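You operate a simulated robot arm through the tools that you are given. There is no shell and no other tool.

You are at the controls of a simulated robot arm. One attempt, no reset.

## Task
Pound the peppercorns fine in the mortar and add one shake of salt.
Fine: pestle back where it stood, shaker back on its tray. Set down upright: pestle, salt shaker.

The check looks at the end state, three seconds after you hand in, the way a careful person would. Anything else that was tipped, shoved, dropped, spilled or broken makes it a failure.

## Robot
A 6-joint arm with a two-finger parallel gripper, fixed in place. Base frame: the origin is on the floor under the middle of its stand, x ahead of it, y to its left, z up; the work surface is at about z = 0.75. Lengths are in m, angles in rad, forces in N, time in s.
With the tool pointing down near the work surface it reaches from about 0.26 to 0.68 m from the base axis. Its first joint turns from -1.152 to 1.152 rad. Payload 2.9 kg.
The tool frame sits at the grasp point between the pads (the TCP): z along the fingers, y along the line on which they close. The tips reach 0.03 m beyond it. Largest opening 0.11 m; finger width 0.02, thickness 0.01; the body of the gripper, 0.048 by 0.112 m, starts 0.055 m behind the TCP.
Orientation is that of the tool frame in the base frame, as [roll, pitch, yaw] about the fixed x, y, z axes, in that order (R = Rz(yaw) Ry(pitch) Rx(roll)). With the fingers straight down and closing along the base's y, the tool's x points along the base's -x, its y along +y and its z along -z.

## Interface
- The arm moves only by the tool arm_command. Its argument "series" is a list of rows, each a list of 3 entries, a list of its own where there are three numbers: the shift along the tool's x, y, z in m, then the turn, a rotation vector about the tool's x, y, z in rad, then the finger opening in m, from 0 to 0.11. In form: [[[dx, dy, dz], [rx, ry, rz], fingers], ...]. A call has 1 to 20 rows; each row is the pose to reach, as a shift and turn from the pose commanded when the call began, along the tool's axes at that moment. Rows are played at 5 a second. More than 0.05 m and 0.15 rad between two rows, or a gripper value outside its range, and nothing of the call is played. A pose out of reach is approached as far as the arm can. The call stops where the force on the tool passes 40 N (or 10 N more than at its start, if that is more) or the arm is blocked; 0.2 s more then pass. Each finger travels about 0.108 m/s and halts on what it meets, pressing with about 25 N; the grip force reading is that of the motor and also rises with nothing between the fingers. The clock runs only during rows and for 0.2 s after the last one: add rows that repeat a pose to give the fingers time. It gives the time, the measured TCP pose, the force on the tool (base axes), the opening and the grip force at its end, in the units of the frame above (readings bear some noise), with the torque about the TCP (base axes, N m) and any sound that the robot's microphone picked up, and new pictures: "views" is both (left out), scene, wrist or none.
- Cameras (640 x 400 px; columns grow to the right, rows downward): "scene" is fixed at [0.0626, 0.4175, 1.4]; the picture's right is [-0.88, -0.48, 0.00], its down [-0.20, 0.37, -0.91] and it looks along [0.43, -0.80, -0.42] (base axes); focal length 360 px, centre (320, 200). "wrist" rides on the gripper at [0.072, 0.017, -0.103] in the tool frame; the picture's right is [-0.23, 0.97, 0.00], its down [-0.76, -0.18, -0.62] and it looks along [-0.61, -0.14, 0.78] (tool axes); focal length 222 px, centre (320, 200). There is no depth. A picture from a camera that has moved, and an enlarged one, comes with that camera's place and axes in the base frame and with its lens.
- close_up(camera, box): a new picture of the part [left, top, right, bottom] of that camera's present view, enlarged. The clock stands still meanwhile.
- job_done(): hands the job in; it is judged then, once.

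Nothing tells you positions but the pictures and the camera data. Unless the task says otherwise, let go and move clear before handing in.

The tools are called after ">>>" by a JSON object that holds its "api" and its "payload". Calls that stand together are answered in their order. arm_command: Moves the arm, as the interface text tells. Its arguments: {"type":"object","properties":{"series":{"type":"array"},"views":{"type":"string","enum":["both","scene","wrist","none"]}},"required":["series"]} The other tools are called the same way: close_up (camera, box) takes an enlarged picture of a part of a camera's view; job_done () hands the job in.

At the start:

```text
clock: 0.0
tcp_pos: [0.3875, -0.1065, 1.1734]
orientation: [3.141, -0.001, -3.141]
contact_force: [-0.8, 0.2, -0.5]
moment: [-0.04, -0.01, 0.01]
gripper_width: 0.1099
gripper_force: 0.0
```

scene: 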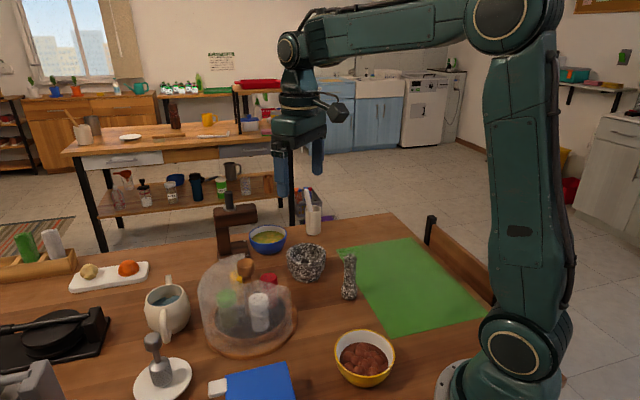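
wrist: 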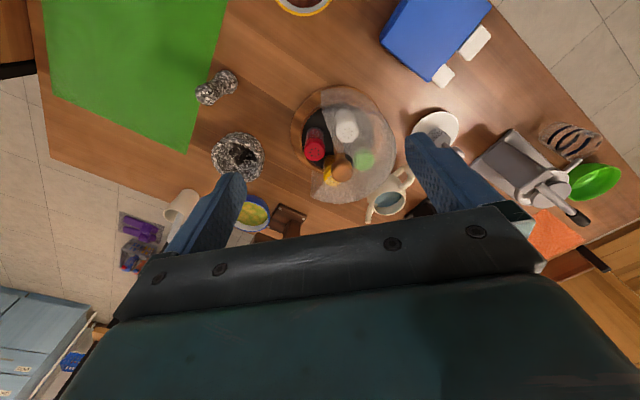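

I see a table with a speckled stone mortar, a matching pestle standing next to it, a clear-domed tray holding shakers, and other items around. I'll take enlarged pictures first to identify and locate things.

>>> {"api": "close_up", "payload": {"camera": "scene", "box": [180, 220, 380, 370]}}

>>> {"api": "close_up", "payload": {"camera": "wrist", "box": [180, 50, 420, 220]}}

>>> {"api": "close_up", "payload": {"camera": "scene", "box": [0, 180, 320, 400]}}

```text
2.67 times, centred on (280, 295) of scene
camera zoom: at [0.0626, 0.4175, 1.4], right [-0.88, -0.48, 0.0], down [-0.2, 0.37, -0.91], along [0.43, -0.8, -0.42], focal length 959 px, centre (427, -53)
```

zoom: 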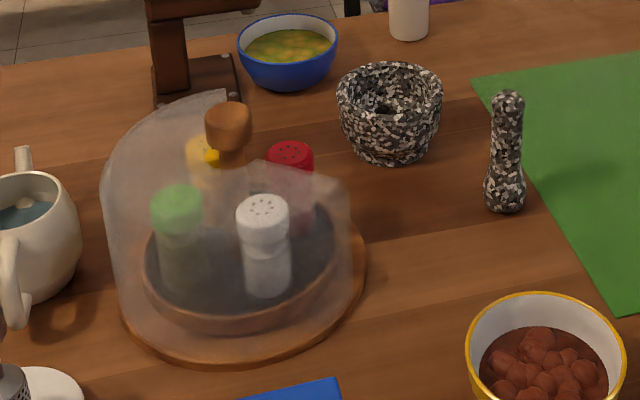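

```text
2.35 times, centred on (300, 135) of wrist
camera zoom: at [0.315, -0.0888, 1.2759], right [0.23, 0.97, 0.0], down [0.76, -0.18, 0.62], along [0.61, -0.14, -0.78], focal length 523 px, centre (367, 353)
```

zoom: 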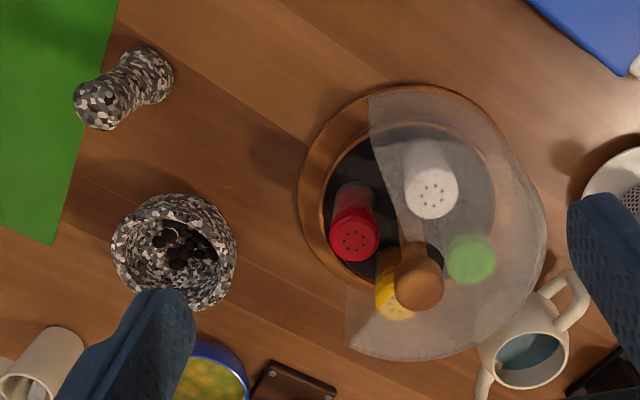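

```text
1.82 times, centred on (160, 290) of scene
camera zoom: at [0.0626, 0.4175, 1.4], right [-0.88, -0.48, 0.0], down [-0.2, 0.37, -0.91], along [0.43, -0.8, -0.42], focal length 654 px, centre (611, 36)
```

zoom: 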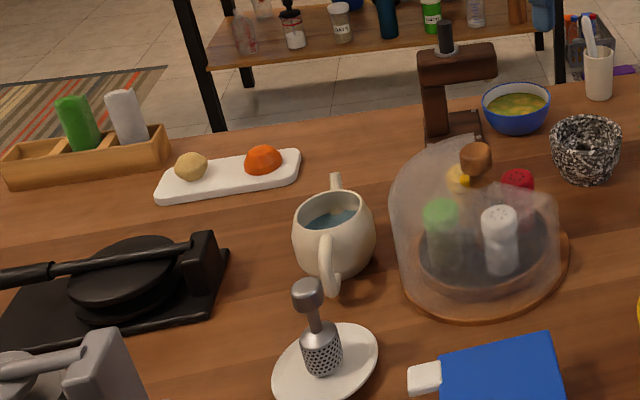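

The pestle seems to stand near (0.36, -0.29), the mortar near (0.51, -0.325), and a carousel with a partial clear hood near (0.53, -0.09) holding four shakers. I'll enlarge more to understand the hood and to find which one is salt.

>>> {"api": "close_up", "payload": {"camera": "scene", "box": [195, 245, 305, 365]}}

>>> {"api": "close_up", "payload": {"camera": "wrist", "box": [285, 75, 415, 215]}}

>>> {"api": "close_up", "payload": {"camera": "scene", "box": [0, 215, 160, 300]}}

>>> {"api": "close_up", "payload": {"camera": "scene", "box": [80, 140, 330, 240]}}

>>> {"api": "close_up", "payload": {"camera": "scene", "box": [280, 230, 380, 310]}}

```text
3.33 times, centred on (250, 305) of scene
camera zoom: at [0.0626, 0.4175, 1.4], right [-0.88, -0.48, 0.0], down [-0.2, 0.37, -0.91], along [0.43, -0.8, -0.42], focal length 1199 px, centre (553, -150)
```

zoom: 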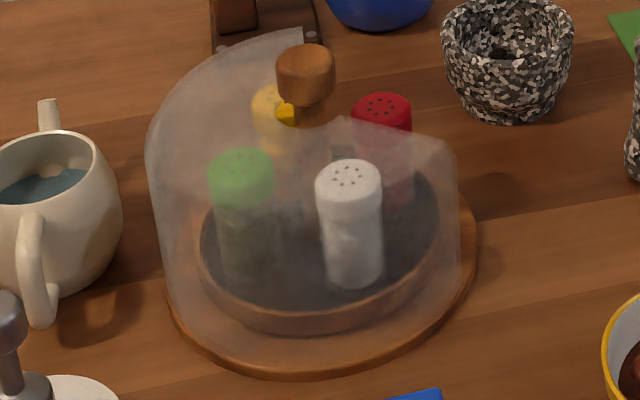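

```text
2.86 times, centred on (350, 145) of wrist
camera zoom: at [0.315, -0.0888, 1.2759], right [0.23, 0.97, 0.0], down [0.76, -0.18, 0.62], along [0.61, -0.14, -0.78], focal length 635 px, centre (234, 357)
```

zoom: 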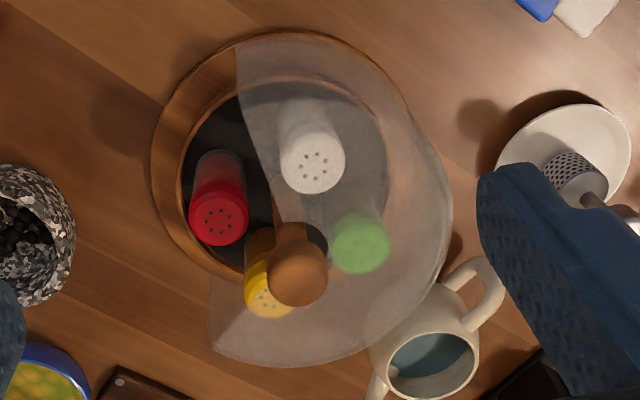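

```text
4.00 times, centred on (80, 258) of scene
camera zoom: at [0.0626, 0.4175, 1.4], right [-0.88, -0.48, 0.0], down [-0.2, 0.37, -0.91], along [0.43, -0.8, -0.42], focal length 1438 px, centre (1280, -30)
```

zoom: 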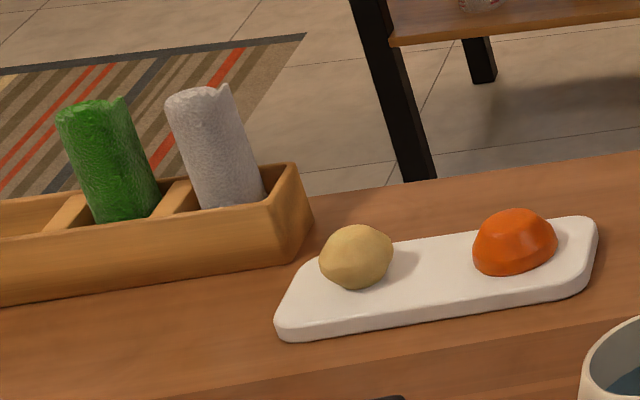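

```text
2.56 times, centred on (205, 190) of scene
camera zoom: at [0.0626, 0.4175, 1.4], right [-0.88, -0.48, 0.0], down [-0.2, 0.37, -0.91], along [0.43, -0.8, -0.42], focal length 920 px, centre (614, 226)
```

zoom: 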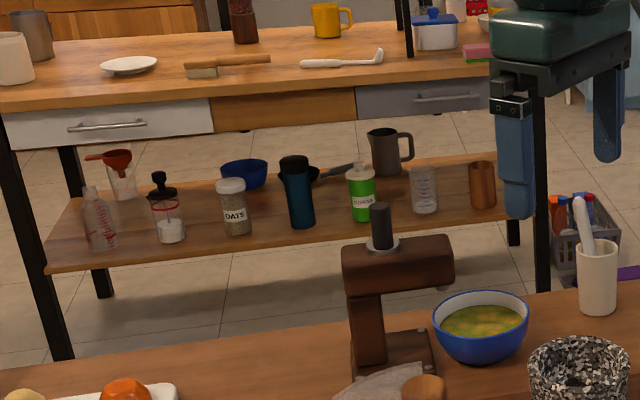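

```text
5.00 times, centred on (330, 270) of scene
camera zoom: at [0.0626, 0.4175, 1.4], right [-0.88, -0.48, 0.0], down [-0.2, 0.37, -0.91], along [0.43, -0.8, -0.42], focal length 1798 px, centre (270, -150)
```

zoom: 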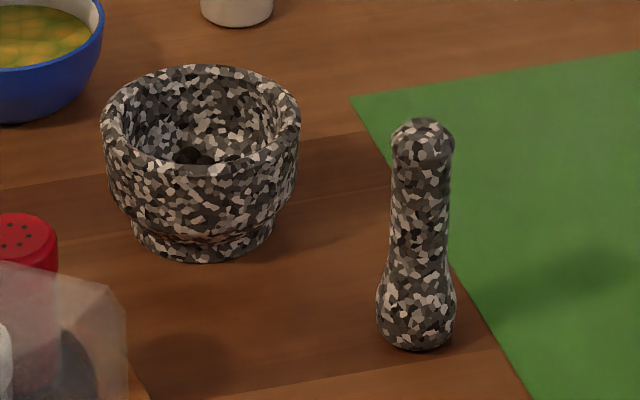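

The white shaker (salt, presumably) is under the hood, and the hood's open sector faces roughly -y. The wooden knob on the centre post probably turns the carousel. I'll pound first, so I move above the pestle to look at it more closely.

>>> {"api": "arm_command", "payload": {"series": [[[0.0034, -0.0229, 0.0216], [0, 0, 0], 0.11], [[0.0069, -0.0459, 0.0433], [0, 0, 0], 0.11], [[0.0103, -0.0688, 0.0649], [0, 0, 0], 0.1], [[0.0138, -0.0918, 0.0865], [0, 0, 0], 0.1], [[0.0172, -0.1147, 0.1081], [0, 0, 0], 0.09], [[0.0206, -0.1376, 0.1298], [0, 0, 0], 0.09], [[0.0241, -0.1606, 0.1514], [0, 0, 0], 0.08], [[0.0275, -0.1835, 0.173], [0, 0, 0], 0.08], [[0.0275, -0.1835, 0.173], [0, 0, 0], 0.08]]}}

```text
clock: 2.0
tcp_pos: [0.3606, -0.2901, 1.0005]
orientation: [3.139, 0.0, -3.141]
contact_force: [0.1, 0.0, 0.9]
moment: [0.01, 0.0, 0.0]
gripper_width: 0.0803
gripper_force: 0.1
camera wrist: at [0.2885, -0.2729, 1.1028], right [0.23, 0.97, 0.0], down [0.76, -0.18, 0.62], along [0.61, -0.14, -0.78], focal length 222 px, centre (320, 200)
```

scene: 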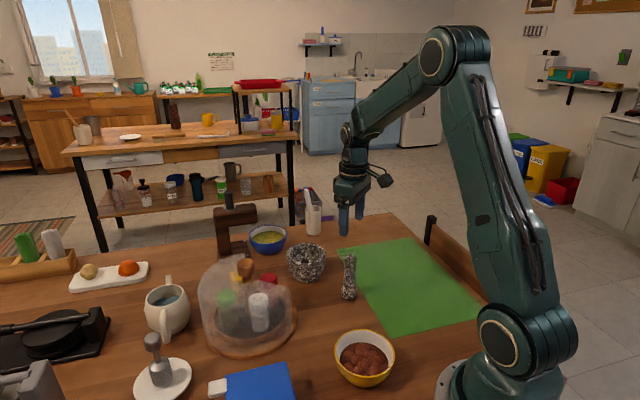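
wrist: 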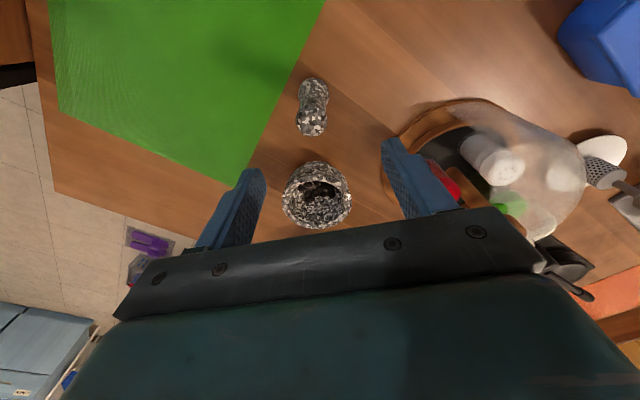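

>>> {"api": "close_up", "payload": {"camera": "wrist", "box": [240, 60, 400, 240]}}

>>> {"api": "close_up", "payload": {"camera": "scene", "box": [280, 200, 400, 310]}}

```text
2.22 times, centred on (320, 150) of wrist
camera zoom: at [0.2885, -0.2729, 1.1028], right [0.23, 0.97, 0.0], down [0.76, -0.18, 0.62], along [0.61, -0.14, -0.78], focal length 494 px, centre (320, 311)
```

zoom: 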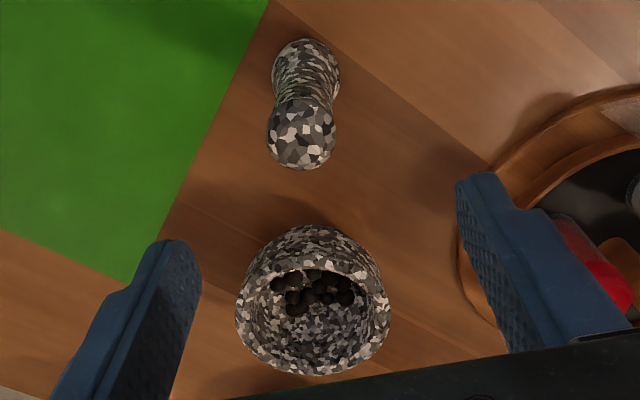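

```text
3.64 times, centred on (340, 255) of scene
camera zoom: at [0.0626, 0.4175, 1.4], right [-0.88, -0.48, 0.0], down [-0.2, 0.37, -0.91], along [0.43, -0.8, -0.42], focal length 1308 px, centre (247, 0)
```

zoom: 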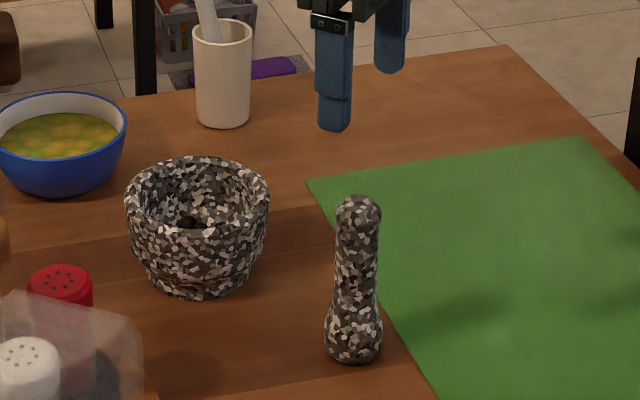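

The pestle stands at about (0.360, -0.298), top near z 0.89, and the peppercorns sit whole at the bottom of the mortar. I'll descend around the pestle's upper part with open fingers and check before closing.

>>> {"api": "arm_command", "payload": {"series": [[[0, -0.004, 0.02], [0, 0, 0], 0.08], [[0, -0.008, 0.05], [0, 0, 0], 0.08], [[0, -0.008, 0.085], [0, 0, 0], 0.08], [[0, -0.008, 0.115], [0, 0, 0], 0.08], [[0, -0.008, 0.135], [0, 0, 0], 0.08], [[0, -0.008, 0.145], [0, 0, 0], 0.08], [[0, -0.008, 0.145], [0, 0, 0], 0.08]]}}

```text
clock: 3.6
tcp_pos: [0.3603, -0.2987, 0.8564]
orientation: [3.141, 0.001, -3.141]
contact_force: [-0.2, -0.7, -0.1]
moment: [-0.03, 0.01, 0.0]
gripper_width: 0.0802
gripper_force: 0.1
camera wrist: at [0.2877, -0.2805, 0.9579], right [0.23, 0.97, 0.0], down [0.76, -0.18, 0.62], along [0.61, -0.14, -0.78], focal length 222 px, centre (320, 200)
```

scene: 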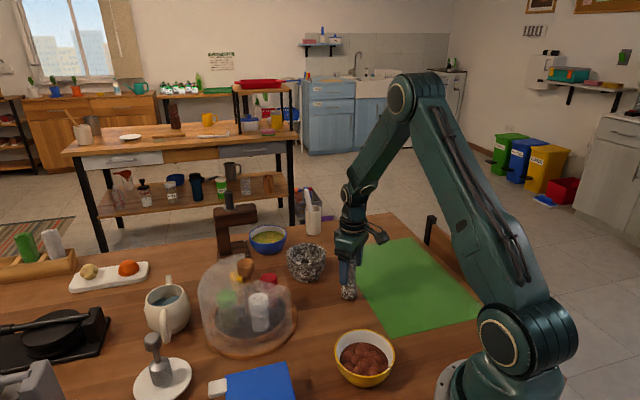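
wrist: 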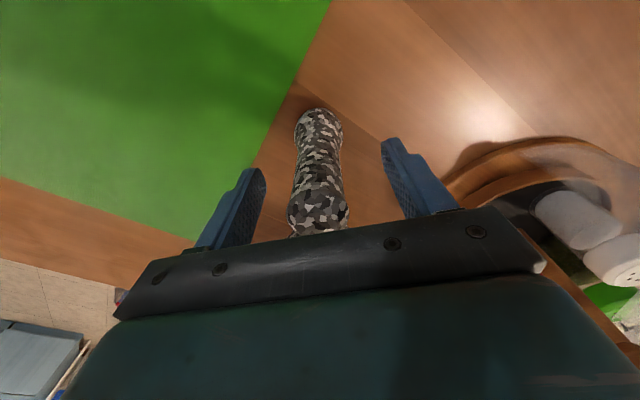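

The pestle is centred between the fingers. I close on it and then check the grip.

>>> {"api": "arm_command", "payload": {"series": [[[0, 0, 0], [0, 0, 0], 0.06], [[0, 0, 0], [0, 0, 0], 0.04], [[0, 0, 0], [0, 0, 0], 0.02], [[0, 0, 0], [0, 0, 0], 0.0], [[0, 0, 0], [0, 0, 0], 0.0], [[0, 0, 0], [0, 0, 0], 0.0]]}}

```text
clock: 5.0
tcp_pos: [0.3597, -0.2984, 0.8569]
orientation: [3.141, -0.001, -3.141]
contact_force: [-0.1, -1.4, 0.5]
moment: [-0.05, -0.04, 0.02]
gripper_width: 0.0319
gripper_force: 25.1
camera wrist: at [0.2876, -0.2806, 0.9581], right [0.23, 0.97, 0.0], down [0.76, -0.18, 0.62], along [0.61, -0.14, -0.78], focal length 222 px, centre (320, 200)
```

scene: 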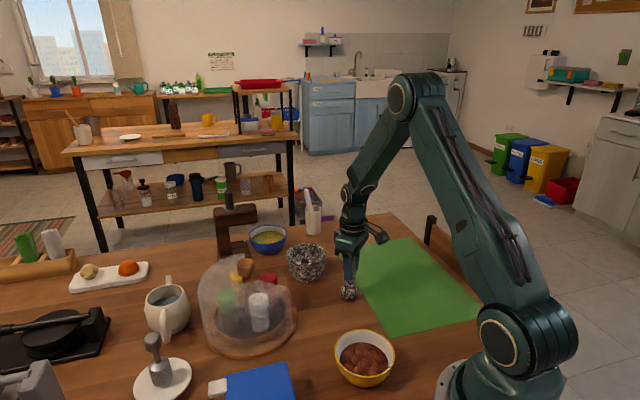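
wrist: 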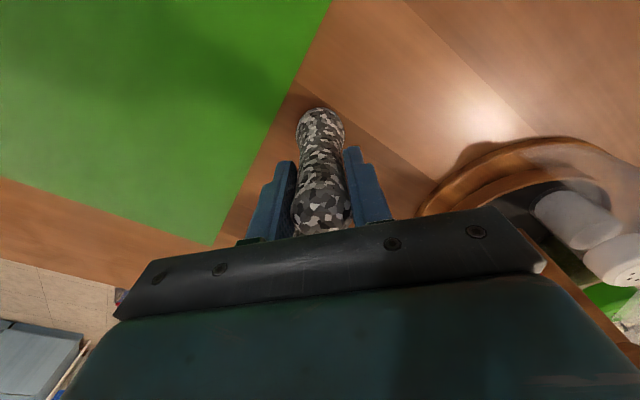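

The pestle is held (width 0.032). I lift it straight up and carry it over the mortar.

>>> {"api": "arm_command", "payload": {"series": [[[0, 0, -0.02], [0, 0, 0], 0.0], [[0, 0, -0.05], [0, 0, 0], 0.0], [[0, 0, -0.09], [0, 0, 0], 0.0], [[0, 0, -0.12], [0, 0, 0], 0.0], [[-0.03, -0.006, -0.13], [0, 0, 0], 0.0], [[-0.07, -0.014, -0.13], [0, 0, 0], 0.0], [[-0.11, -0.022, -0.13], [0, 0, 0], 0.0], [[-0.135, -0.028, -0.13], [0, 0, 0], 0.0], [[-0.144, -0.03, -0.13], [0, 0, 0], 0.0], [[-0.144, -0.03, -0.13], [0, 0, 0], 0.0]]}}

>>> {"api": "close_up", "payload": {"camera": "scene", "box": [250, 190, 370, 300]}}

>>> {"api": "close_up", "payload": {"camera": "wrist", "box": [240, 60, 400, 240]}}

```text
clock: 7.2
tcp_pos: [0.5033, -0.3281, 0.9849]
orientation: [3.14, 0.002, -3.14]
contact_force: [0.7, -0.3, -1.9]
moment: [0.02, -0.01, -0.01]
gripper_width: 0.0316
gripper_force: 24.7
camera wrist: at [0.4317, -0.3106, 1.088], right [0.23, 0.97, 0.0], down [0.76, -0.18, 0.62], along [0.61, -0.14, -0.78], focal length 222 px, centre (320, 200)
```

scene: 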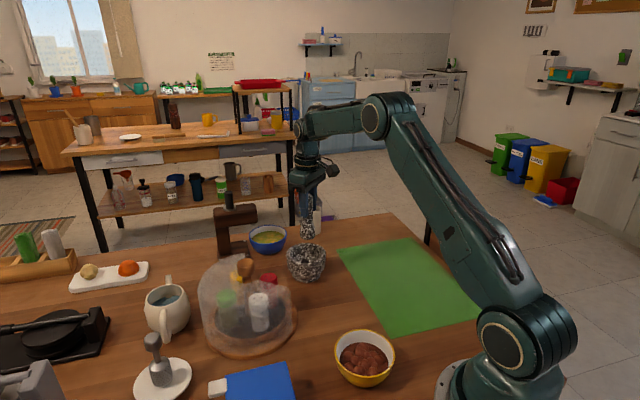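
wrist: 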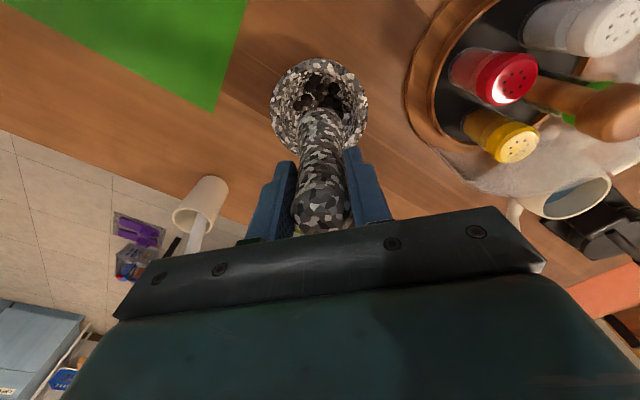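

```text
3.64 times, centred on (310, 245) of scene
camera zoom: at [0.0626, 0.4174, 1.4], right [-0.88, -0.48, 0.0], down [-0.2, 0.37, -0.91], along [0.43, -0.8, -0.42], focal length 1308 px, centre (356, 36)
```

zoom: 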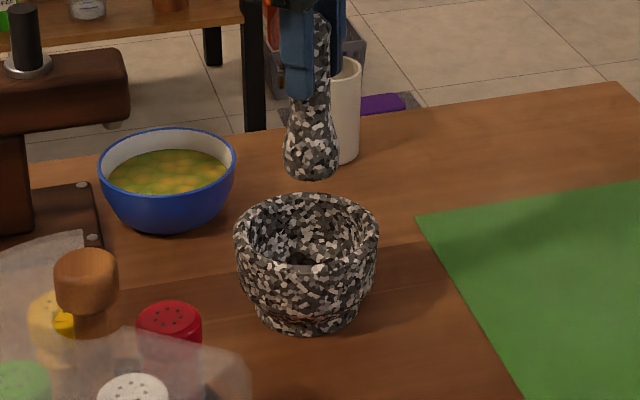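

```text
2.22 times, centred on (320, 150) of wrist
camera zoom: at [0.4317, -0.3106, 1.088], right [0.23, 0.97, 0.0], down [0.76, -0.18, 0.62], along [0.61, -0.14, -0.78], focal length 494 px, centre (320, 311)
```

zoom: 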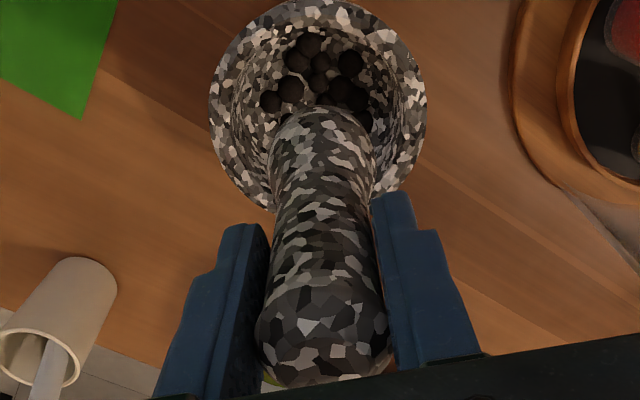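

Pestle and mortar axes line up at about (0.504, -0.328). I lower it into the bowl until it makes light contact, to find the floor height.

>>> {"api": "arm_command", "payload": {"series": [[[0, 0, 0.03], [0, 0, 0], 0.0], [[0, 0, 0.06], [0, 0, 0], 0.0], [[0, 0, 0.08], [0, 0, 0], 0.0], [[0, 0, 0.086], [0, 0, 0], 0.0], [[0, 0, 0.09], [0, 0, 0], 0.0]]}}

```text
clock: 8.4
tcp_pos: [0.5043, -0.3288, 0.8958]
orientation: [-3.139, 0.0, -3.141]
contact_force: [0.8, 0.4, -3.1]
moment: [0.01, -0.01, 0.03]
gripper_width: 0.0316
gripper_force: 24.7
camera wrist: at [0.4314, -0.3102, 0.9977], right [0.23, 0.97, 0.0], down [0.76, -0.18, 0.62], along [0.61, -0.14, -0.78], focal length 222 px, centre (320, 200)
```

scene: 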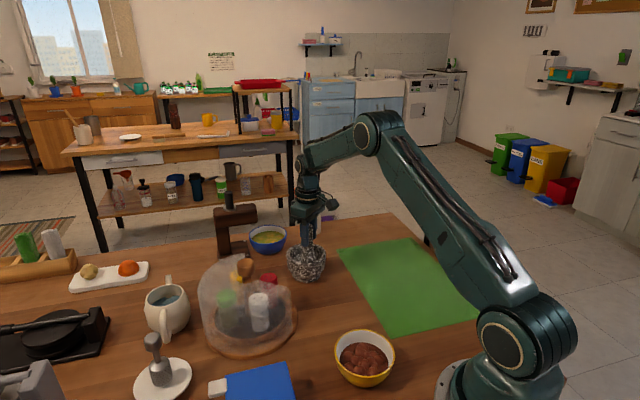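
wrist: 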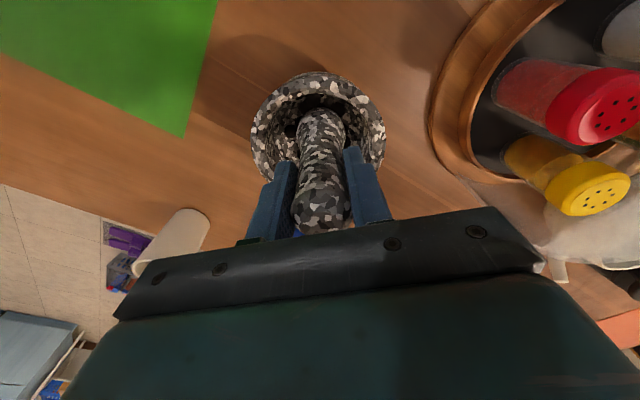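

No contact yet, only the pestle's weight. I keep lowering in small steps.

>>> {"api": "arm_command", "payload": {"series": [[[0, 0, 0.004], [0, 0, 0], 0.0], [[0, 0, 0.008], [0, 0, 0], 0.0], [[0, 0, 0.011], [0, 0, 0], 0.0], [[0, 0, 0.014], [0, 0, 0], 0.0]], "views": "none"}}

```text
clock: 9.4
tcp_pos: [0.5033, -0.3274, 0.8816]
orientation: [-3.142, 0.001, -3.141]
contact_force: [-0.2, -0.3, -1.3]
moment: [0.0, -0.02, -0.01]
gripper_width: 0.0314
gripper_force: 24.8
```

>>> {"api": "arm_command", "payload": {"series": [[[0, 0, 0.003], [0, 0, 0], 0.0], [[0, 0, 0.006], [0, 0, 0], 0.0], [[0, 0, 0.009], [0, 0, 0], 0.0]], "views": "none"}}

```text
clock: 10.2
tcp_pos: [0.5047, -0.328, 0.8753]
orientation: [-3.138, 0.008, -3.141]
contact_force: [-0.8, 1.8, 19.4]
moment: [-0.06, -0.22, 0.11]
gripper_width: 0.0318
gripper_force: 25.3
```

The floor is reached (about 19 N at TCP z 0.875). I make the first strokes: up 3 cm and firmly down, and listen for the sound.

>>> {"api": "arm_command", "payload": {"series": [[[0, 0, -0.015], [0, 0, 0], 0.0], [[0, 0, -0.03], [0, 0, 0], 0.0], [[0, 0, -0.01], [0, 0, 0], 0.0], [[0, 0, 0.0], [0, 0, 0], 0.0]], "views": "none"}}

```text
clock: 11.2
tcp_pos: [0.5042, -0.3291, 0.8759]
orientation: [-3.141, 0.001, 3.14]
contact_force: [-4.7, 3.4, 13.7]
moment: [0.29, 0.29, 0.1]
gripper_width: 0.0314
gripper_force: 25.1
```

>>> {"api": "arm_command", "payload": {"series": [[[0, 0, -0.03], [0, 0, 0], 0.0], [[0, 0, 0.001], [0, 0, 0], 0.0], [[0, 0, -0.03], [0, 0, 0], 0.0], [[0, 0, 0.001], [0, 0, 0], 0.0], [[0, 0, -0.03], [0, 0, 0], 0.0], [[0, 0, 0.001], [0, 0, 0], 0.0], [[0, 0, -0.03], [0, 0, 0], 0.0], [[0, 0, -0.08], [0, 0, 0], 0.0], [[0, 0, -0.11], [0, 0, 0], 0.0], [[0, 0, -0.11], [0, 0, 0], 0.0]]}}

>>> {"api": "close_up", "payload": {"camera": "wrist", "box": [240, 40, 400, 140]}}

```text
clock: 13.4
tcp_pos: [0.5035, -0.3297, 0.9832]
orientation: [3.141, 0.001, -3.14]
contact_force: [1.0, 0.1, -2.4]
moment: [-0.02, -0.02, 0.04]
gripper_width: 0.0312
gripper_force: 25.4
camera wrist: at [0.4312, -0.3107, 1.0852], right [0.23, 0.97, 0.0], down [0.76, -0.18, 0.62], along [0.61, -0.14, -0.78], focal length 222 px, centre (320, 200)
```

scene: 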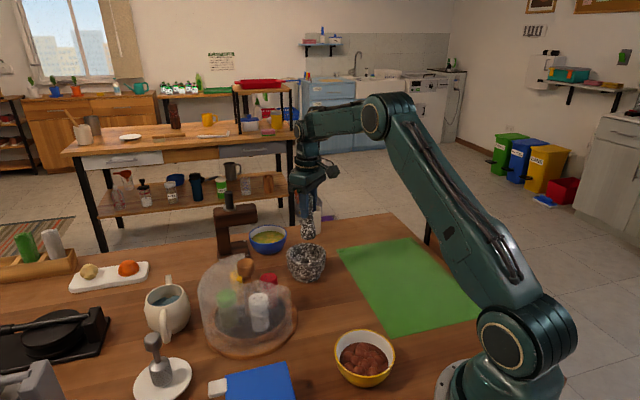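
wrist: 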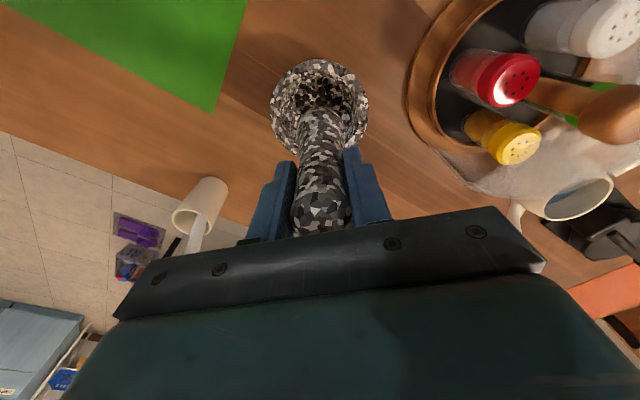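

```text
4.00 times, centred on (320, 90) of wrist
camera zoom: at [0.4312, -0.3107, 1.0852], right [0.23, 0.97, 0.0], down [0.76, -0.18, 0.62], along [0.61, -0.14, -0.78], focal length 888 px, centre (320, 640)
```

zoom: 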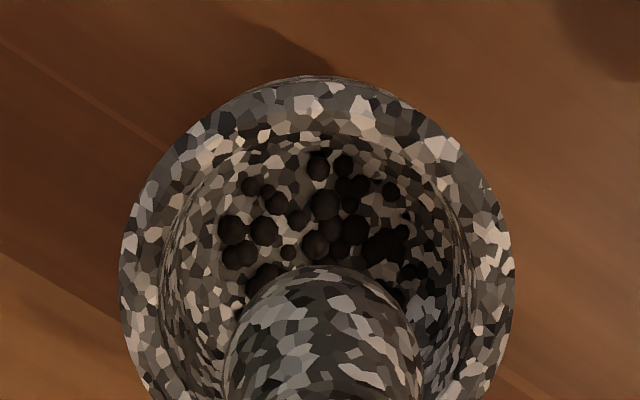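

The corns have split into smaller pieces, so the strokes work. I keep pounding with more strokes and check again.

>>> {"api": "arm_command", "payload": {"series": [[[0, 0, 0.04], [0, 0, 0], 0.0], [[0, 0, 0.08], [0, 0, 0], 0.0], [[0, 0, 0.111], [0, 0, 0], 0.0], [[0, 0, 0.08], [0, 0, 0], 0.0], [[0, 0, 0.111], [0, 0, 0], 0.0], [[0, 0, 0.08], [0, 0, 0], 0.0], [[0, 0, 0.111], [0, 0, 0], 0.0], [[0, 0, 0.08], [0, 0, 0], 0.0], [[0, 0, 0.111], [0, 0, 0], 0.0], [[0, 0, 0.08], [0, 0, 0], 0.0], [[0, 0, 0.111], [0, 0, 0], 0.0], [[0, 0, 0.08], [0, 0, 0], 0.0], [[0, 0, 0.111], [0, 0, 0], 0.0], [[0, 0, 0.08], [0, 0, 0], 0.0], [[0, 0, 0.04], [0, 0, 0], 0.0], [[0, 0, 0.0], [0, 0, 0], 0.0], [[0, 0, 0.0], [0, 0, 0], 0.0]]}}

>>> {"api": "close_up", "payload": {"camera": "wrist", "box": [240, 40, 400, 140]}}

```text
clock: 17.0
tcp_pos: [0.5052, -0.3271, 0.9827]
orientation: [-3.141, -0.001, 3.141]
contact_force: [-0.1, -0.3, -2.1]
moment: [0.0, -0.01, 0.0]
gripper_width: 0.031
gripper_force: 24.7
camera wrist: at [0.4314, -0.3098, 1.0851], right [0.23, 0.97, 0.0], down [0.76, -0.18, 0.62], along [0.61, -0.14, -0.78], focal length 222 px, centre (320, 200)
```

scene: 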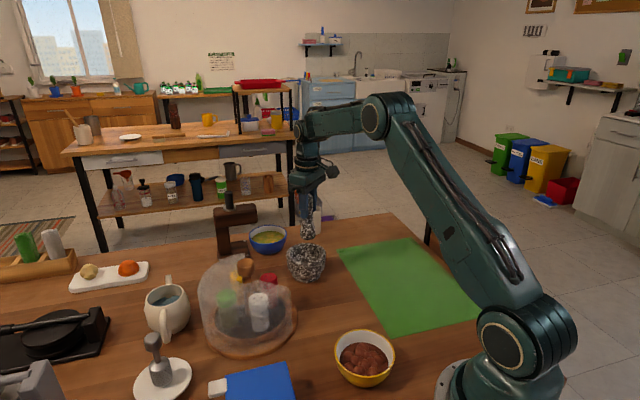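
wrist: 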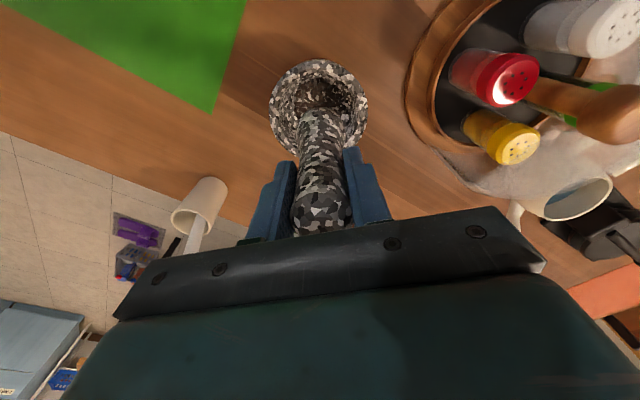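

```text
4.00 times, centred on (320, 90) of wrist
camera zoom: at [0.4314, -0.3098, 1.0851], right [0.23, 0.97, 0.0], down [0.76, -0.18, 0.62], along [0.61, -0.14, -0.78], focal length 888 px, centre (320, 640)
```

zoom: 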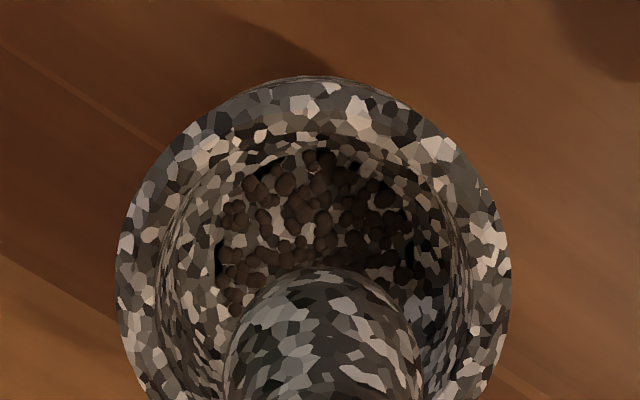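

The pieces are clearly finer now (cracked, brownish), but not yet powder. More strokes.

>>> {"api": "arm_command", "payload": {"series": [[[0, 0, 0.04], [0, 0, 0], 0.0], [[0, 0, 0.08], [0, 0, 0], 0.0], [[0, 0, 0.111], [0, 0, 0], 0.0], [[0, 0, 0.08], [0, 0, 0], 0.0], [[0, 0, 0.111], [0, 0, 0], 0.0], [[0, 0, 0.08], [0, 0, 0], 0.0], [[0, 0, 0.111], [0, 0, 0], 0.0], [[0, 0, 0.08], [0, 0, 0], 0.0], [[0, 0, 0.111], [0, 0, 0], 0.0], [[0, 0, 0.08], [0, 0, 0], 0.0], [[0, 0, 0.111], [0, 0, 0], 0.0], [[0, 0, 0.08], [0, 0, 0], 0.0], [[0, 0, 0.111], [0, 0, 0], 0.0], [[0, 0, 0.08], [0, 0, 0], 0.0], [[0, 0, 0.04], [0, 0, 0], 0.0], [[0, 0, 0.0], [0, 0, 0], 0.0], [[0, 0, 0.0], [0, 0, 0], 0.0]], "views": "wrist"}}

>>> {"api": "close_up", "payload": {"camera": "wrist", "box": [240, 40, 400, 140]}}

```text
clock: 20.6
tcp_pos: [0.5045, -0.327, 0.9841]
orientation: [-3.14, -0.001, -3.141]
contact_force: [0.0, 0.4, -1.5]
moment: [-0.01, 0.02, -0.01]
gripper_width: 0.0311
gripper_force: 25.1
camera wrist: at [0.4322, -0.3099, 1.0851], right [0.23, 0.97, 0.0], down [0.76, -0.18, 0.62], along [0.61, -0.14, -0.78], focal length 222 px, centre (320, 200)
```

wrist: 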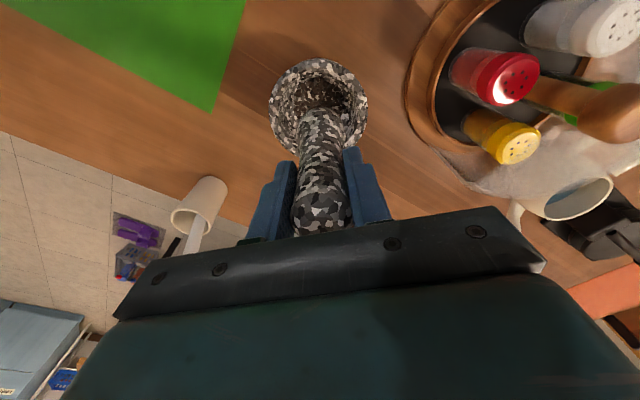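

```text
4.00 times, centred on (320, 90) of wrist
camera zoom: at [0.4322, -0.3099, 1.0851], right [0.23, 0.97, 0.0], down [0.76, -0.18, 0.62], along [0.61, -0.14, -0.78], focal length 888 px, centre (320, 640)
```

zoom: 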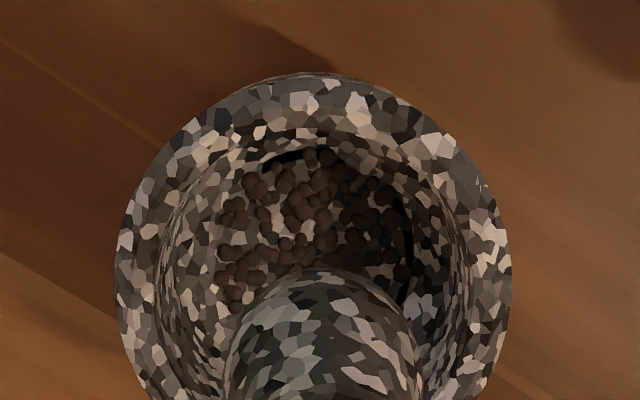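

The pieces look somewhat browner. I check the actual force at the bottom of a stroke to see whether the pestle has slid in the grip.

>>> {"api": "arm_command", "payload": {"series": [[[0, 0, 0.04], [0, 0, 0], 0.0], [[0, 0, 0.08], [0, 0, 0], 0.0], [[0, 0, 0.111], [0, 0, 0], 0.0], [[0, 0, 0.08], [0, 0, 0], 0.0], [[0, 0, 0.111], [0, 0, 0], 0.0]], "views": "scene"}}

>>> {"api": "close_up", "payload": {"camera": "scene", "box": [250, 190, 370, 300]}}

```text
clock: 21.8
tcp_pos: [0.5051, -0.3279, 0.8751]
orientation: [-3.139, 0.003, -3.142]
contact_force: [-6.3, 4.2, 17.7]
moment: [0.3, 0.36, 0.12]
gripper_width: 0.0315
gripper_force: 25.1
```

scene: 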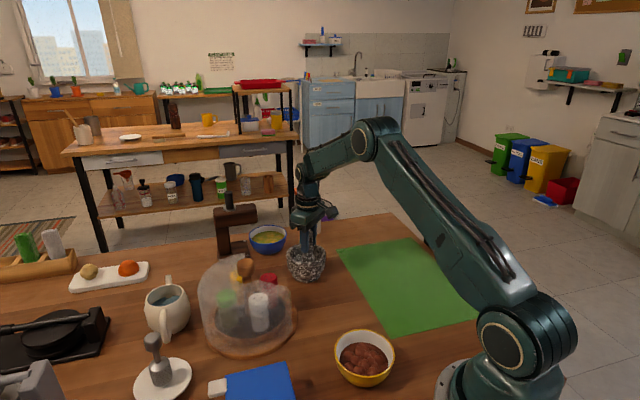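

```text
3.64 times, centred on (310, 245) of scene
camera zoom: at [0.0621, 0.4178, 1.4], right [-0.88, -0.48, 0.0], down [-0.2, 0.37, -0.91], along [0.43, -0.8, -0.42], focal length 1308 px, centre (356, 36)
```

zoom: 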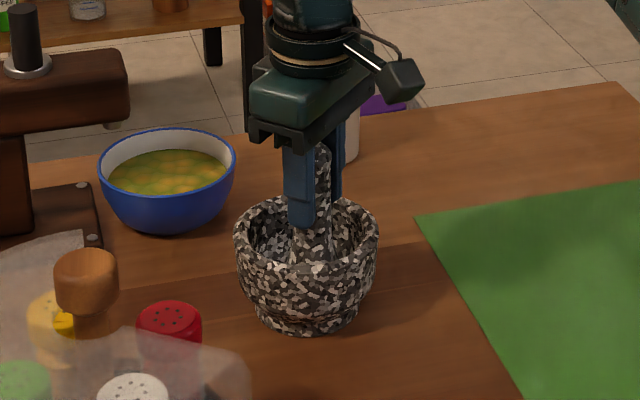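

About 18 N at the bottom with a small sideways push, and the mortar has not moved. I shift a few mm to the bowl centre and make firmer strokes with a short hold at the bottom.

>>> {"api": "arm_command", "payload": {"series": [[[0.001, 0.001, -0.02], [0, 0, 0], 0.0], [[0.003, 0.002, -0.04], [0, 0, 0], 0.0], [[0.003, 0.002, 0.002], [0, 0, 0], 0.0], [[0.003, 0.002, 0.002], [0, 0, 0], 0.0]], "views": "none"}}

```text
clock: 22.8
tcp_pos: [0.5018, -0.3265, 0.8729]
orientation: [-3.139, 0.004, -3.141]
contact_force: [-0.3, 2.7, 20.4]
moment: [0.19, -0.13, 0.05]
gripper_width: 0.0314
gripper_force: 25.1
```

The sideways force is nearly gone. I continue with a series of strokes from here and look afterwards.

>>> {"api": "arm_command", "payload": {"series": [[[0, 0, -0.04], [0, 0, 0], 0.0], [[0, 0, 0.001], [0, 0, 0], 0.0], [[0, 0, 0.001], [0, 0, 0], 0.0], [[0, 0, -0.04], [0, 0, 0], 0.0], [[0, 0, 0.001], [0, 0, 0], 0.0], [[0, 0, 0.001], [0, 0, 0], 0.0], [[0, 0, -0.04], [0, 0, 0], 0.0], [[0, 0, 0.001], [0, 0, 0], 0.0], [[0, 0, 0.001], [0, 0, 0], 0.0], [[0, 0, -0.04], [0, 0, 0], 0.0], [[0, 0, 0.001], [0, 0, 0], 0.0], [[0, 0, 0.001], [0, 0, 0], 0.0], [[0, 0, -0.04], [0, 0, 0], 0.0], [[0, 0, -0.08], [0, 0, 0], 0.0], [[0, 0, -0.113], [0, 0, 0], 0.0], [[0, 0, -0.113], [0, 0, 0], 0.0]], "views": "wrist"}}

>>> {"api": "close_up", "payload": {"camera": "wrist", "box": [240, 40, 400, 140]}}

```text
clock: 26.2
tcp_pos: [0.5006, -0.3252, 0.9837]
orientation: [3.141, 0.0, -3.141]
contact_force: [0.2, 0.1, -2.6]
moment: [0.02, 0.0, -0.02]
gripper_width: 0.0308
gripper_force: 25.4
camera wrist: at [0.4284, -0.3075, 1.0851], right [0.23, 0.97, 0.0], down [0.76, -0.18, 0.62], along [0.61, -0.14, -0.78], focal length 222 px, centre (320, 200)
```

wrist: 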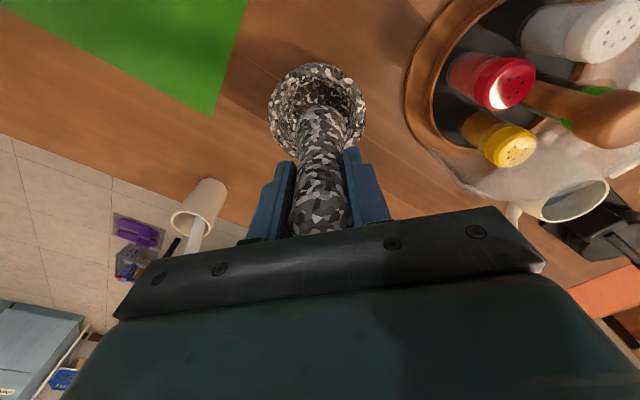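

```text
4.00 times, centred on (320, 90) of wrist
camera zoom: at [0.4284, -0.3075, 1.0851], right [0.23, 0.97, 0.0], down [0.76, -0.18, 0.62], along [0.61, -0.14, -0.78], focal length 888 px, centre (320, 640)
```

zoom: 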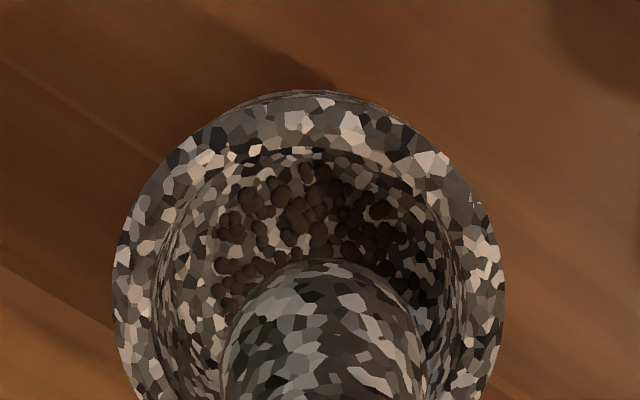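

The view is partly blocked by the pestle. I move it forward a little, well above everything, to see the mortar's contents fully.

>>> {"api": "arm_command", "payload": {"series": [[[-0.02, 0, -0.01], [0, 0, 0], 0.0], [[-0.04, 0, -0.02], [0, 0, 0], 0.0], [[-0.055, 0, -0.02], [0, 0, 0], 0.0], [[-0.055, 0, -0.02], [0, 0, 0], 0.0]]}}

>>> {"api": "close_up", "payload": {"camera": "wrist", "box": [240, 0, 400, 130]}}

>>> {"api": "close_up", "payload": {"camera": "scene", "box": [270, 230, 340, 290]}}

```text
clock: 27.2
tcp_pos: [0.5554, -0.3255, 1.0034]
orientation: [-3.141, 0.0, -3.141]
contact_force: [-1.1, 0.0, -2.4]
moment: [-0.04, -0.03, -0.01]
gripper_width: 0.0309
gripper_force: 25.3
camera wrist: at [0.4829, -0.308, 1.1044], right [0.23, 0.97, 0.0], down [0.76, -0.18, 0.62], along [0.61, -0.14, -0.78], focal length 222 px, centre (320, 200)
```

scene: 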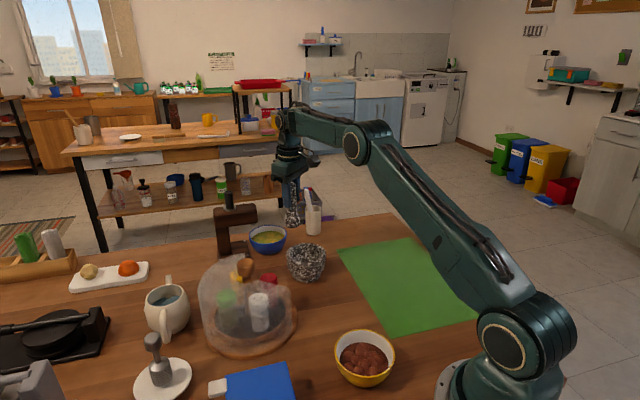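
wrist: 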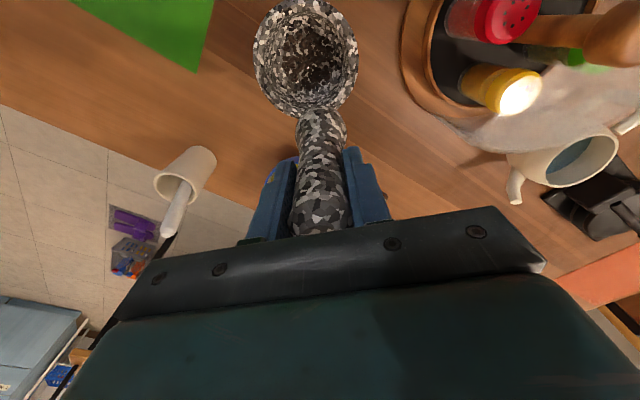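

```text
3.08 times, centred on (320, 65) of wrist
camera zoom: at [0.4829, -0.308, 1.1044], right [0.23, 0.97, 0.0], down [0.76, -0.18, 0.62], along [0.61, -0.14, -0.78], focal length 684 px, centre (320, 615)
```

zoom: 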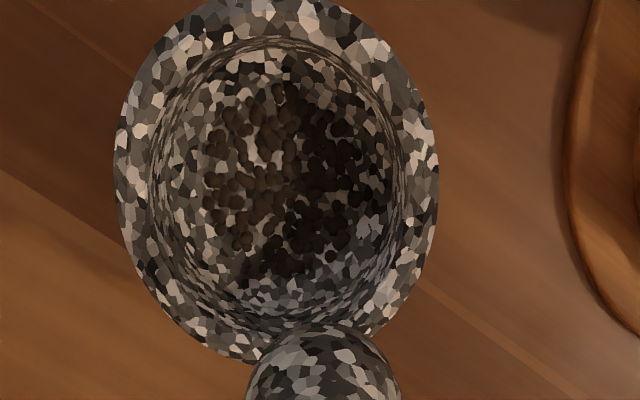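

```text
6.67 times, centred on (305, 260) of scene
camera zoom: at [0.0626, 0.4174, 1.4], right [-0.88, -0.48, 0.0], down [-0.2, 0.37, -0.91], along [0.43, -0.8, -0.42], focal length 2397 px, centre (420, -200)
```

zoom: 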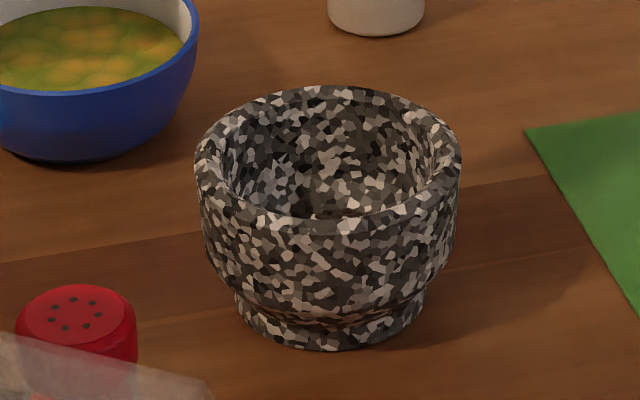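

The contents are small brown granules, spread over the bowl floor, not quite a powder. I'll do another set of firmer strokes and return to this same viewpoint to compare.

>>> {"api": "arm_command", "payload": {"series": [[[0.03, 0, 0.0], [0, 0, 0], 0.0], [[0.055, 0, 0.02], [0, 0, 0], 0.0], [[0.055, 0, 0.06], [0, 0, 0], 0.0], [[0.055, 0, 0.0974], [0, 0, 0], 0.0], [[0.055, 0, 0.1374], [0, 0, 0], 0.0], [[0.055, 0, 0.1374], [0, 0, 0], 0.0], [[0.055, 0, 0.0974], [0, 0, 0], 0.0], [[0.055, 0, 0.1374], [0, 0, 0], 0.0], [[0.055, 0, 0.1374], [0, 0, 0], 0.0], [[0.055, 0, 0.0974], [0, 0, 0], 0.0], [[0.055, 0, 0.1374], [0, 0, 0], 0.0], [[0.055, 0, 0.1374], [0, 0, 0], 0.0]], "views": "none"}}

```text
clock: 29.8
tcp_pos: [0.5009, -0.3263, 0.8664]
orientation: [-3.14, 0.003, 3.141]
contact_force: [-4.1, 1.6, 11.0]
moment: [0.19, 0.21, -0.03]
gripper_width: 0.0309
gripper_force: 25.3
```

The TCP went lower at less force, so the pestle has slid up a few mm in the grip; still held well. I give a few more strokes and view again.

>>> {"api": "arm_command", "payload": {"series": [[[0, 0, -0.04], [0, 0, 0], 0.0], [[0, 0, 0.0], [0, 0, 0], 0.0], [[0, 0, -0.04], [0, 0, 0], 0.0], [[0, 0, 0.0], [0, 0, 0], 0.0], [[0, 0, -0.04], [0, 0, 0], 0.0], [[0, 0, 0.0], [0, 0, 0], 0.0], [[0, 0, -0.04], [0, 0, 0], 0.0], [[0, 0, -0.08], [0, 0, 0], 0.0], [[0, 0, -0.12], [0, 0, 0], 0.0], [[-0.025, 0, -0.1374], [0, 0, 0], 0.0], [[-0.055, 0, -0.1374], [0, 0, 0], 0.0], [[-0.055, 0, -0.1374], [0, 0, 0], 0.0]]}}

>>> {"api": "close_up", "payload": {"camera": "wrist", "box": [240, 0, 400, 130]}}

```text
clock: 32.4
tcp_pos: [0.5559, -0.3268, 1.002]
orientation: [3.141, -0.002, -3.141]
contact_force: [0.4, 0.6, -2.3]
moment: [-0.04, -0.02, 0.03]
gripper_width: 0.0308
gripper_force: 24.8
camera wrist: at [0.4841, -0.309, 1.1053], right [0.23, 0.97, 0.0], down [0.76, -0.18, 0.62], along [0.61, -0.14, -0.78], focal length 222 px, centre (320, 200)
```

scene: 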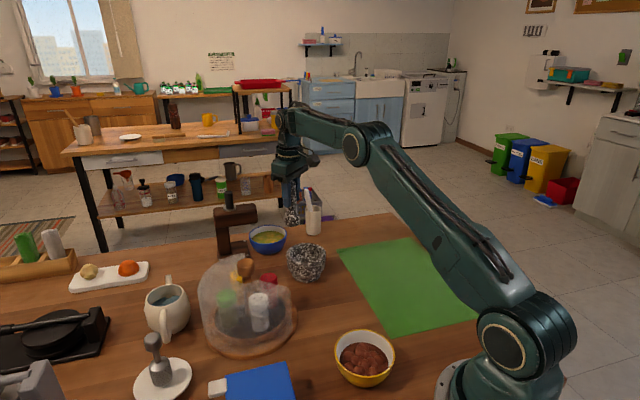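
wrist: 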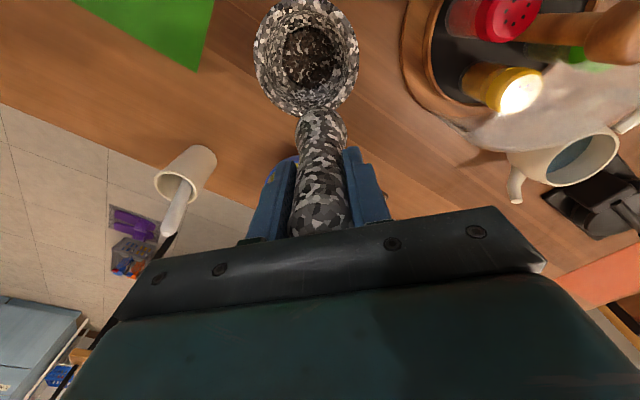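

```text
3.08 times, centred on (320, 65) of wrist
camera zoom: at [0.4841, -0.309, 1.1053], right [0.23, 0.97, 0.0], down [0.76, -0.18, 0.62], along [0.61, -0.14, -0.78], focal length 684 px, centre (320, 615)
```

zoom: 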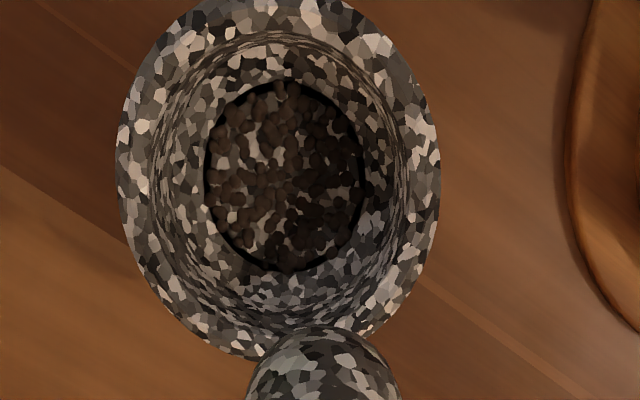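

It has progressed: denser, finer brown mass on the bowl floor. I continue with another set of strokes.

>>> {"api": "arm_command", "payload": {"series": [[[0.03, 0, 0.0], [0, 0, 0], 0.0], [[0.055, 0, 0.02], [0, 0, 0], 0.0], [[0.055, 0, 0.06], [0, 0, 0], 0.0], [[0.055, 0, 0.0974], [0, 0, 0], 0.0], [[0.055, 0, 0.1384], [0, 0, 0], 0.0], [[0.055, 0, 0.0974], [0, 0, 0], 0.0], [[0.055, 0, 0.1384], [0, 0, 0], 0.0], [[0.055, 0, 0.0974], [0, 0, 0], 0.0], [[0.055, 0, 0.1384], [0, 0, 0], 0.0], [[0.055, 0, 0.0974], [0, 0, 0], 0.0], [[0.055, 0, 0.1384], [0, 0, 0], 0.0], [[0.055, 0, 0.0974], [0, 0, 0], 0.0], [[0.055, 0, 0.1384], [0, 0, 0], 0.0], [[0.055, 0, 0.0974], [0, 0, 0], 0.0], [[0.055, 0, 0.06], [0, 0, 0], 0.0], [[0.055, 0, 0.02], [0, 0, 0], 0.0], [[0.03, 0, 0], [0, 0, 0], 0.0], [[0, 0, 0], [0, 0, 0], 0.0], [[0, 0, 0], [0, 0, 0], 0.0]], "views": "wrist"}}

>>> {"api": "close_up", "payload": {"camera": "wrist", "box": [240, 0, 400, 130]}}

```text
clock: 36.4
tcp_pos: [0.5556, -0.326, 1.0013]
orientation: [3.141, -0.002, -3.141]
contact_force: [0.7, -0.3, -2.5]
moment: [0.02, 0.01, -0.05]
gripper_width: 0.0308
gripper_force: 24.9
camera wrist: at [0.484, -0.3087, 1.1045], right [0.23, 0.97, 0.0], down [0.76, -0.18, 0.62], along [0.61, -0.14, -0.78], focal length 222 px, centre (320, 200)
```

wrist: 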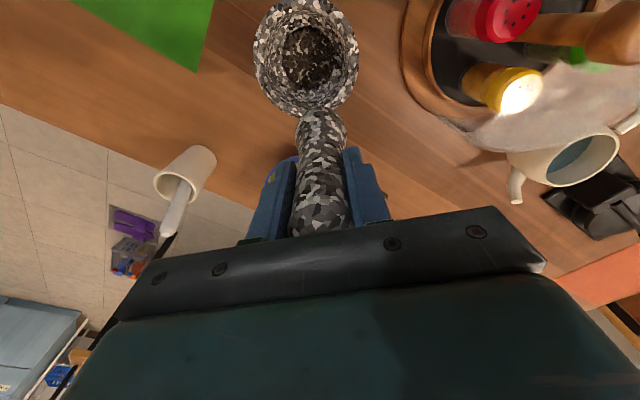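

```text
3.08 times, centred on (320, 65) of wrist
camera zoom: at [0.484, -0.3087, 1.1045], right [0.23, 0.97, 0.0], down [0.76, -0.18, 0.62], along [0.61, -0.14, -0.78], focal length 684 px, centre (320, 615)
```

zoom: 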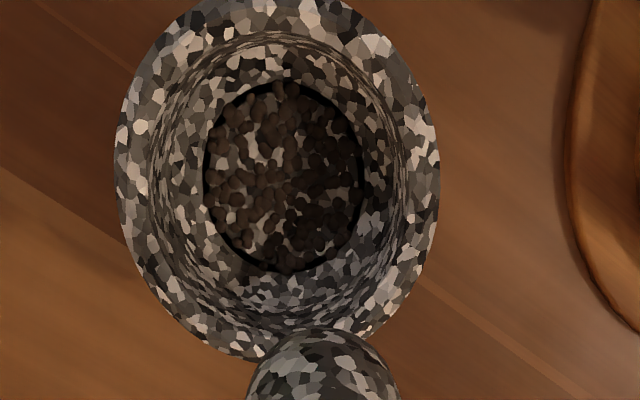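

The contents look about the same as before, so those strokes were probably too light after the slip. I'll press deeper so the pestle seats against the palm, reading the force.

>>> {"api": "arm_command", "payload": {"series": [[[0.03, 0, 0.0], [0, 0, 0], 0.0], [[0.055, 0, 0.02], [0, 0, 0], 0.0], [[0.055, 0, 0.06], [0, 0, 0], 0.0], [[0.055, 0, 0.0974], [0, 0, 0], 0.0], [[0.055, 0, 0.1324], [0, 0, 0], 0.0], [[0.055, 0, 0.1384], [0, 0, 0], 0.0], [[0.055, 0, 0.1414], [0, 0, 0], 0.0], [[0.055, 0, 0.1444], [0, 0, 0], 0.0]], "views": "none"}}

```text
clock: 38.2
tcp_pos: [0.5019, -0.326, 0.8603]
orientation: [-3.138, 0.003, 3.141]
contact_force: [0.0, 0.8, 18.8]
moment: [0.13, -0.23, 0.06]
gripper_width: 0.0315
gripper_force: 25.6
```

>>> {"api": "arm_command", "payload": {"series": [[[0, 0, 0.003], [0, 0, 0], 0.0], [[0, 0, 0.006], [0, 0, 0], 0.0], [[0, 0, 0.008], [0, 0, 0], 0.0]], "views": "none"}}

```text
clock: 39.0
tcp_pos: [0.5003, -0.3261, 0.8524]
orientation: [-3.141, 0.004, 3.141]
contact_force: [-4.7, 2.8, 25.7]
moment: [0.22, 0.01, 0.07]
gripper_width: 0.0308
gripper_force: 25.0
```

The force rose to 26 N, so the pestle is now seated near the palm. I strike from here.

>>> {"api": "arm_command", "payload": {"series": [[[0, 0, -0.035], [0, 0, 0], 0.0], [[0, 0, 0.001], [0, 0, 0], 0.0], [[0, 0, 0.001], [0, 0, 0], 0.0], [[0, 0, -0.035], [0, 0, 0], 0.0], [[0, 0, 0.001], [0, 0, 0], 0.0], [[0, 0, 0.001], [0, 0, 0], 0.0]], "views": "none"}}

```text
clock: 40.4
tcp_pos: [0.5011, -0.3257, 0.8512]
orientation: [-3.139, 0.005, 3.141]
contact_force: [-10.5, 4.4, 28.5]
moment: [0.39, 0.39, 0.08]
gripper_width: 0.0309
gripper_force: 24.6
```

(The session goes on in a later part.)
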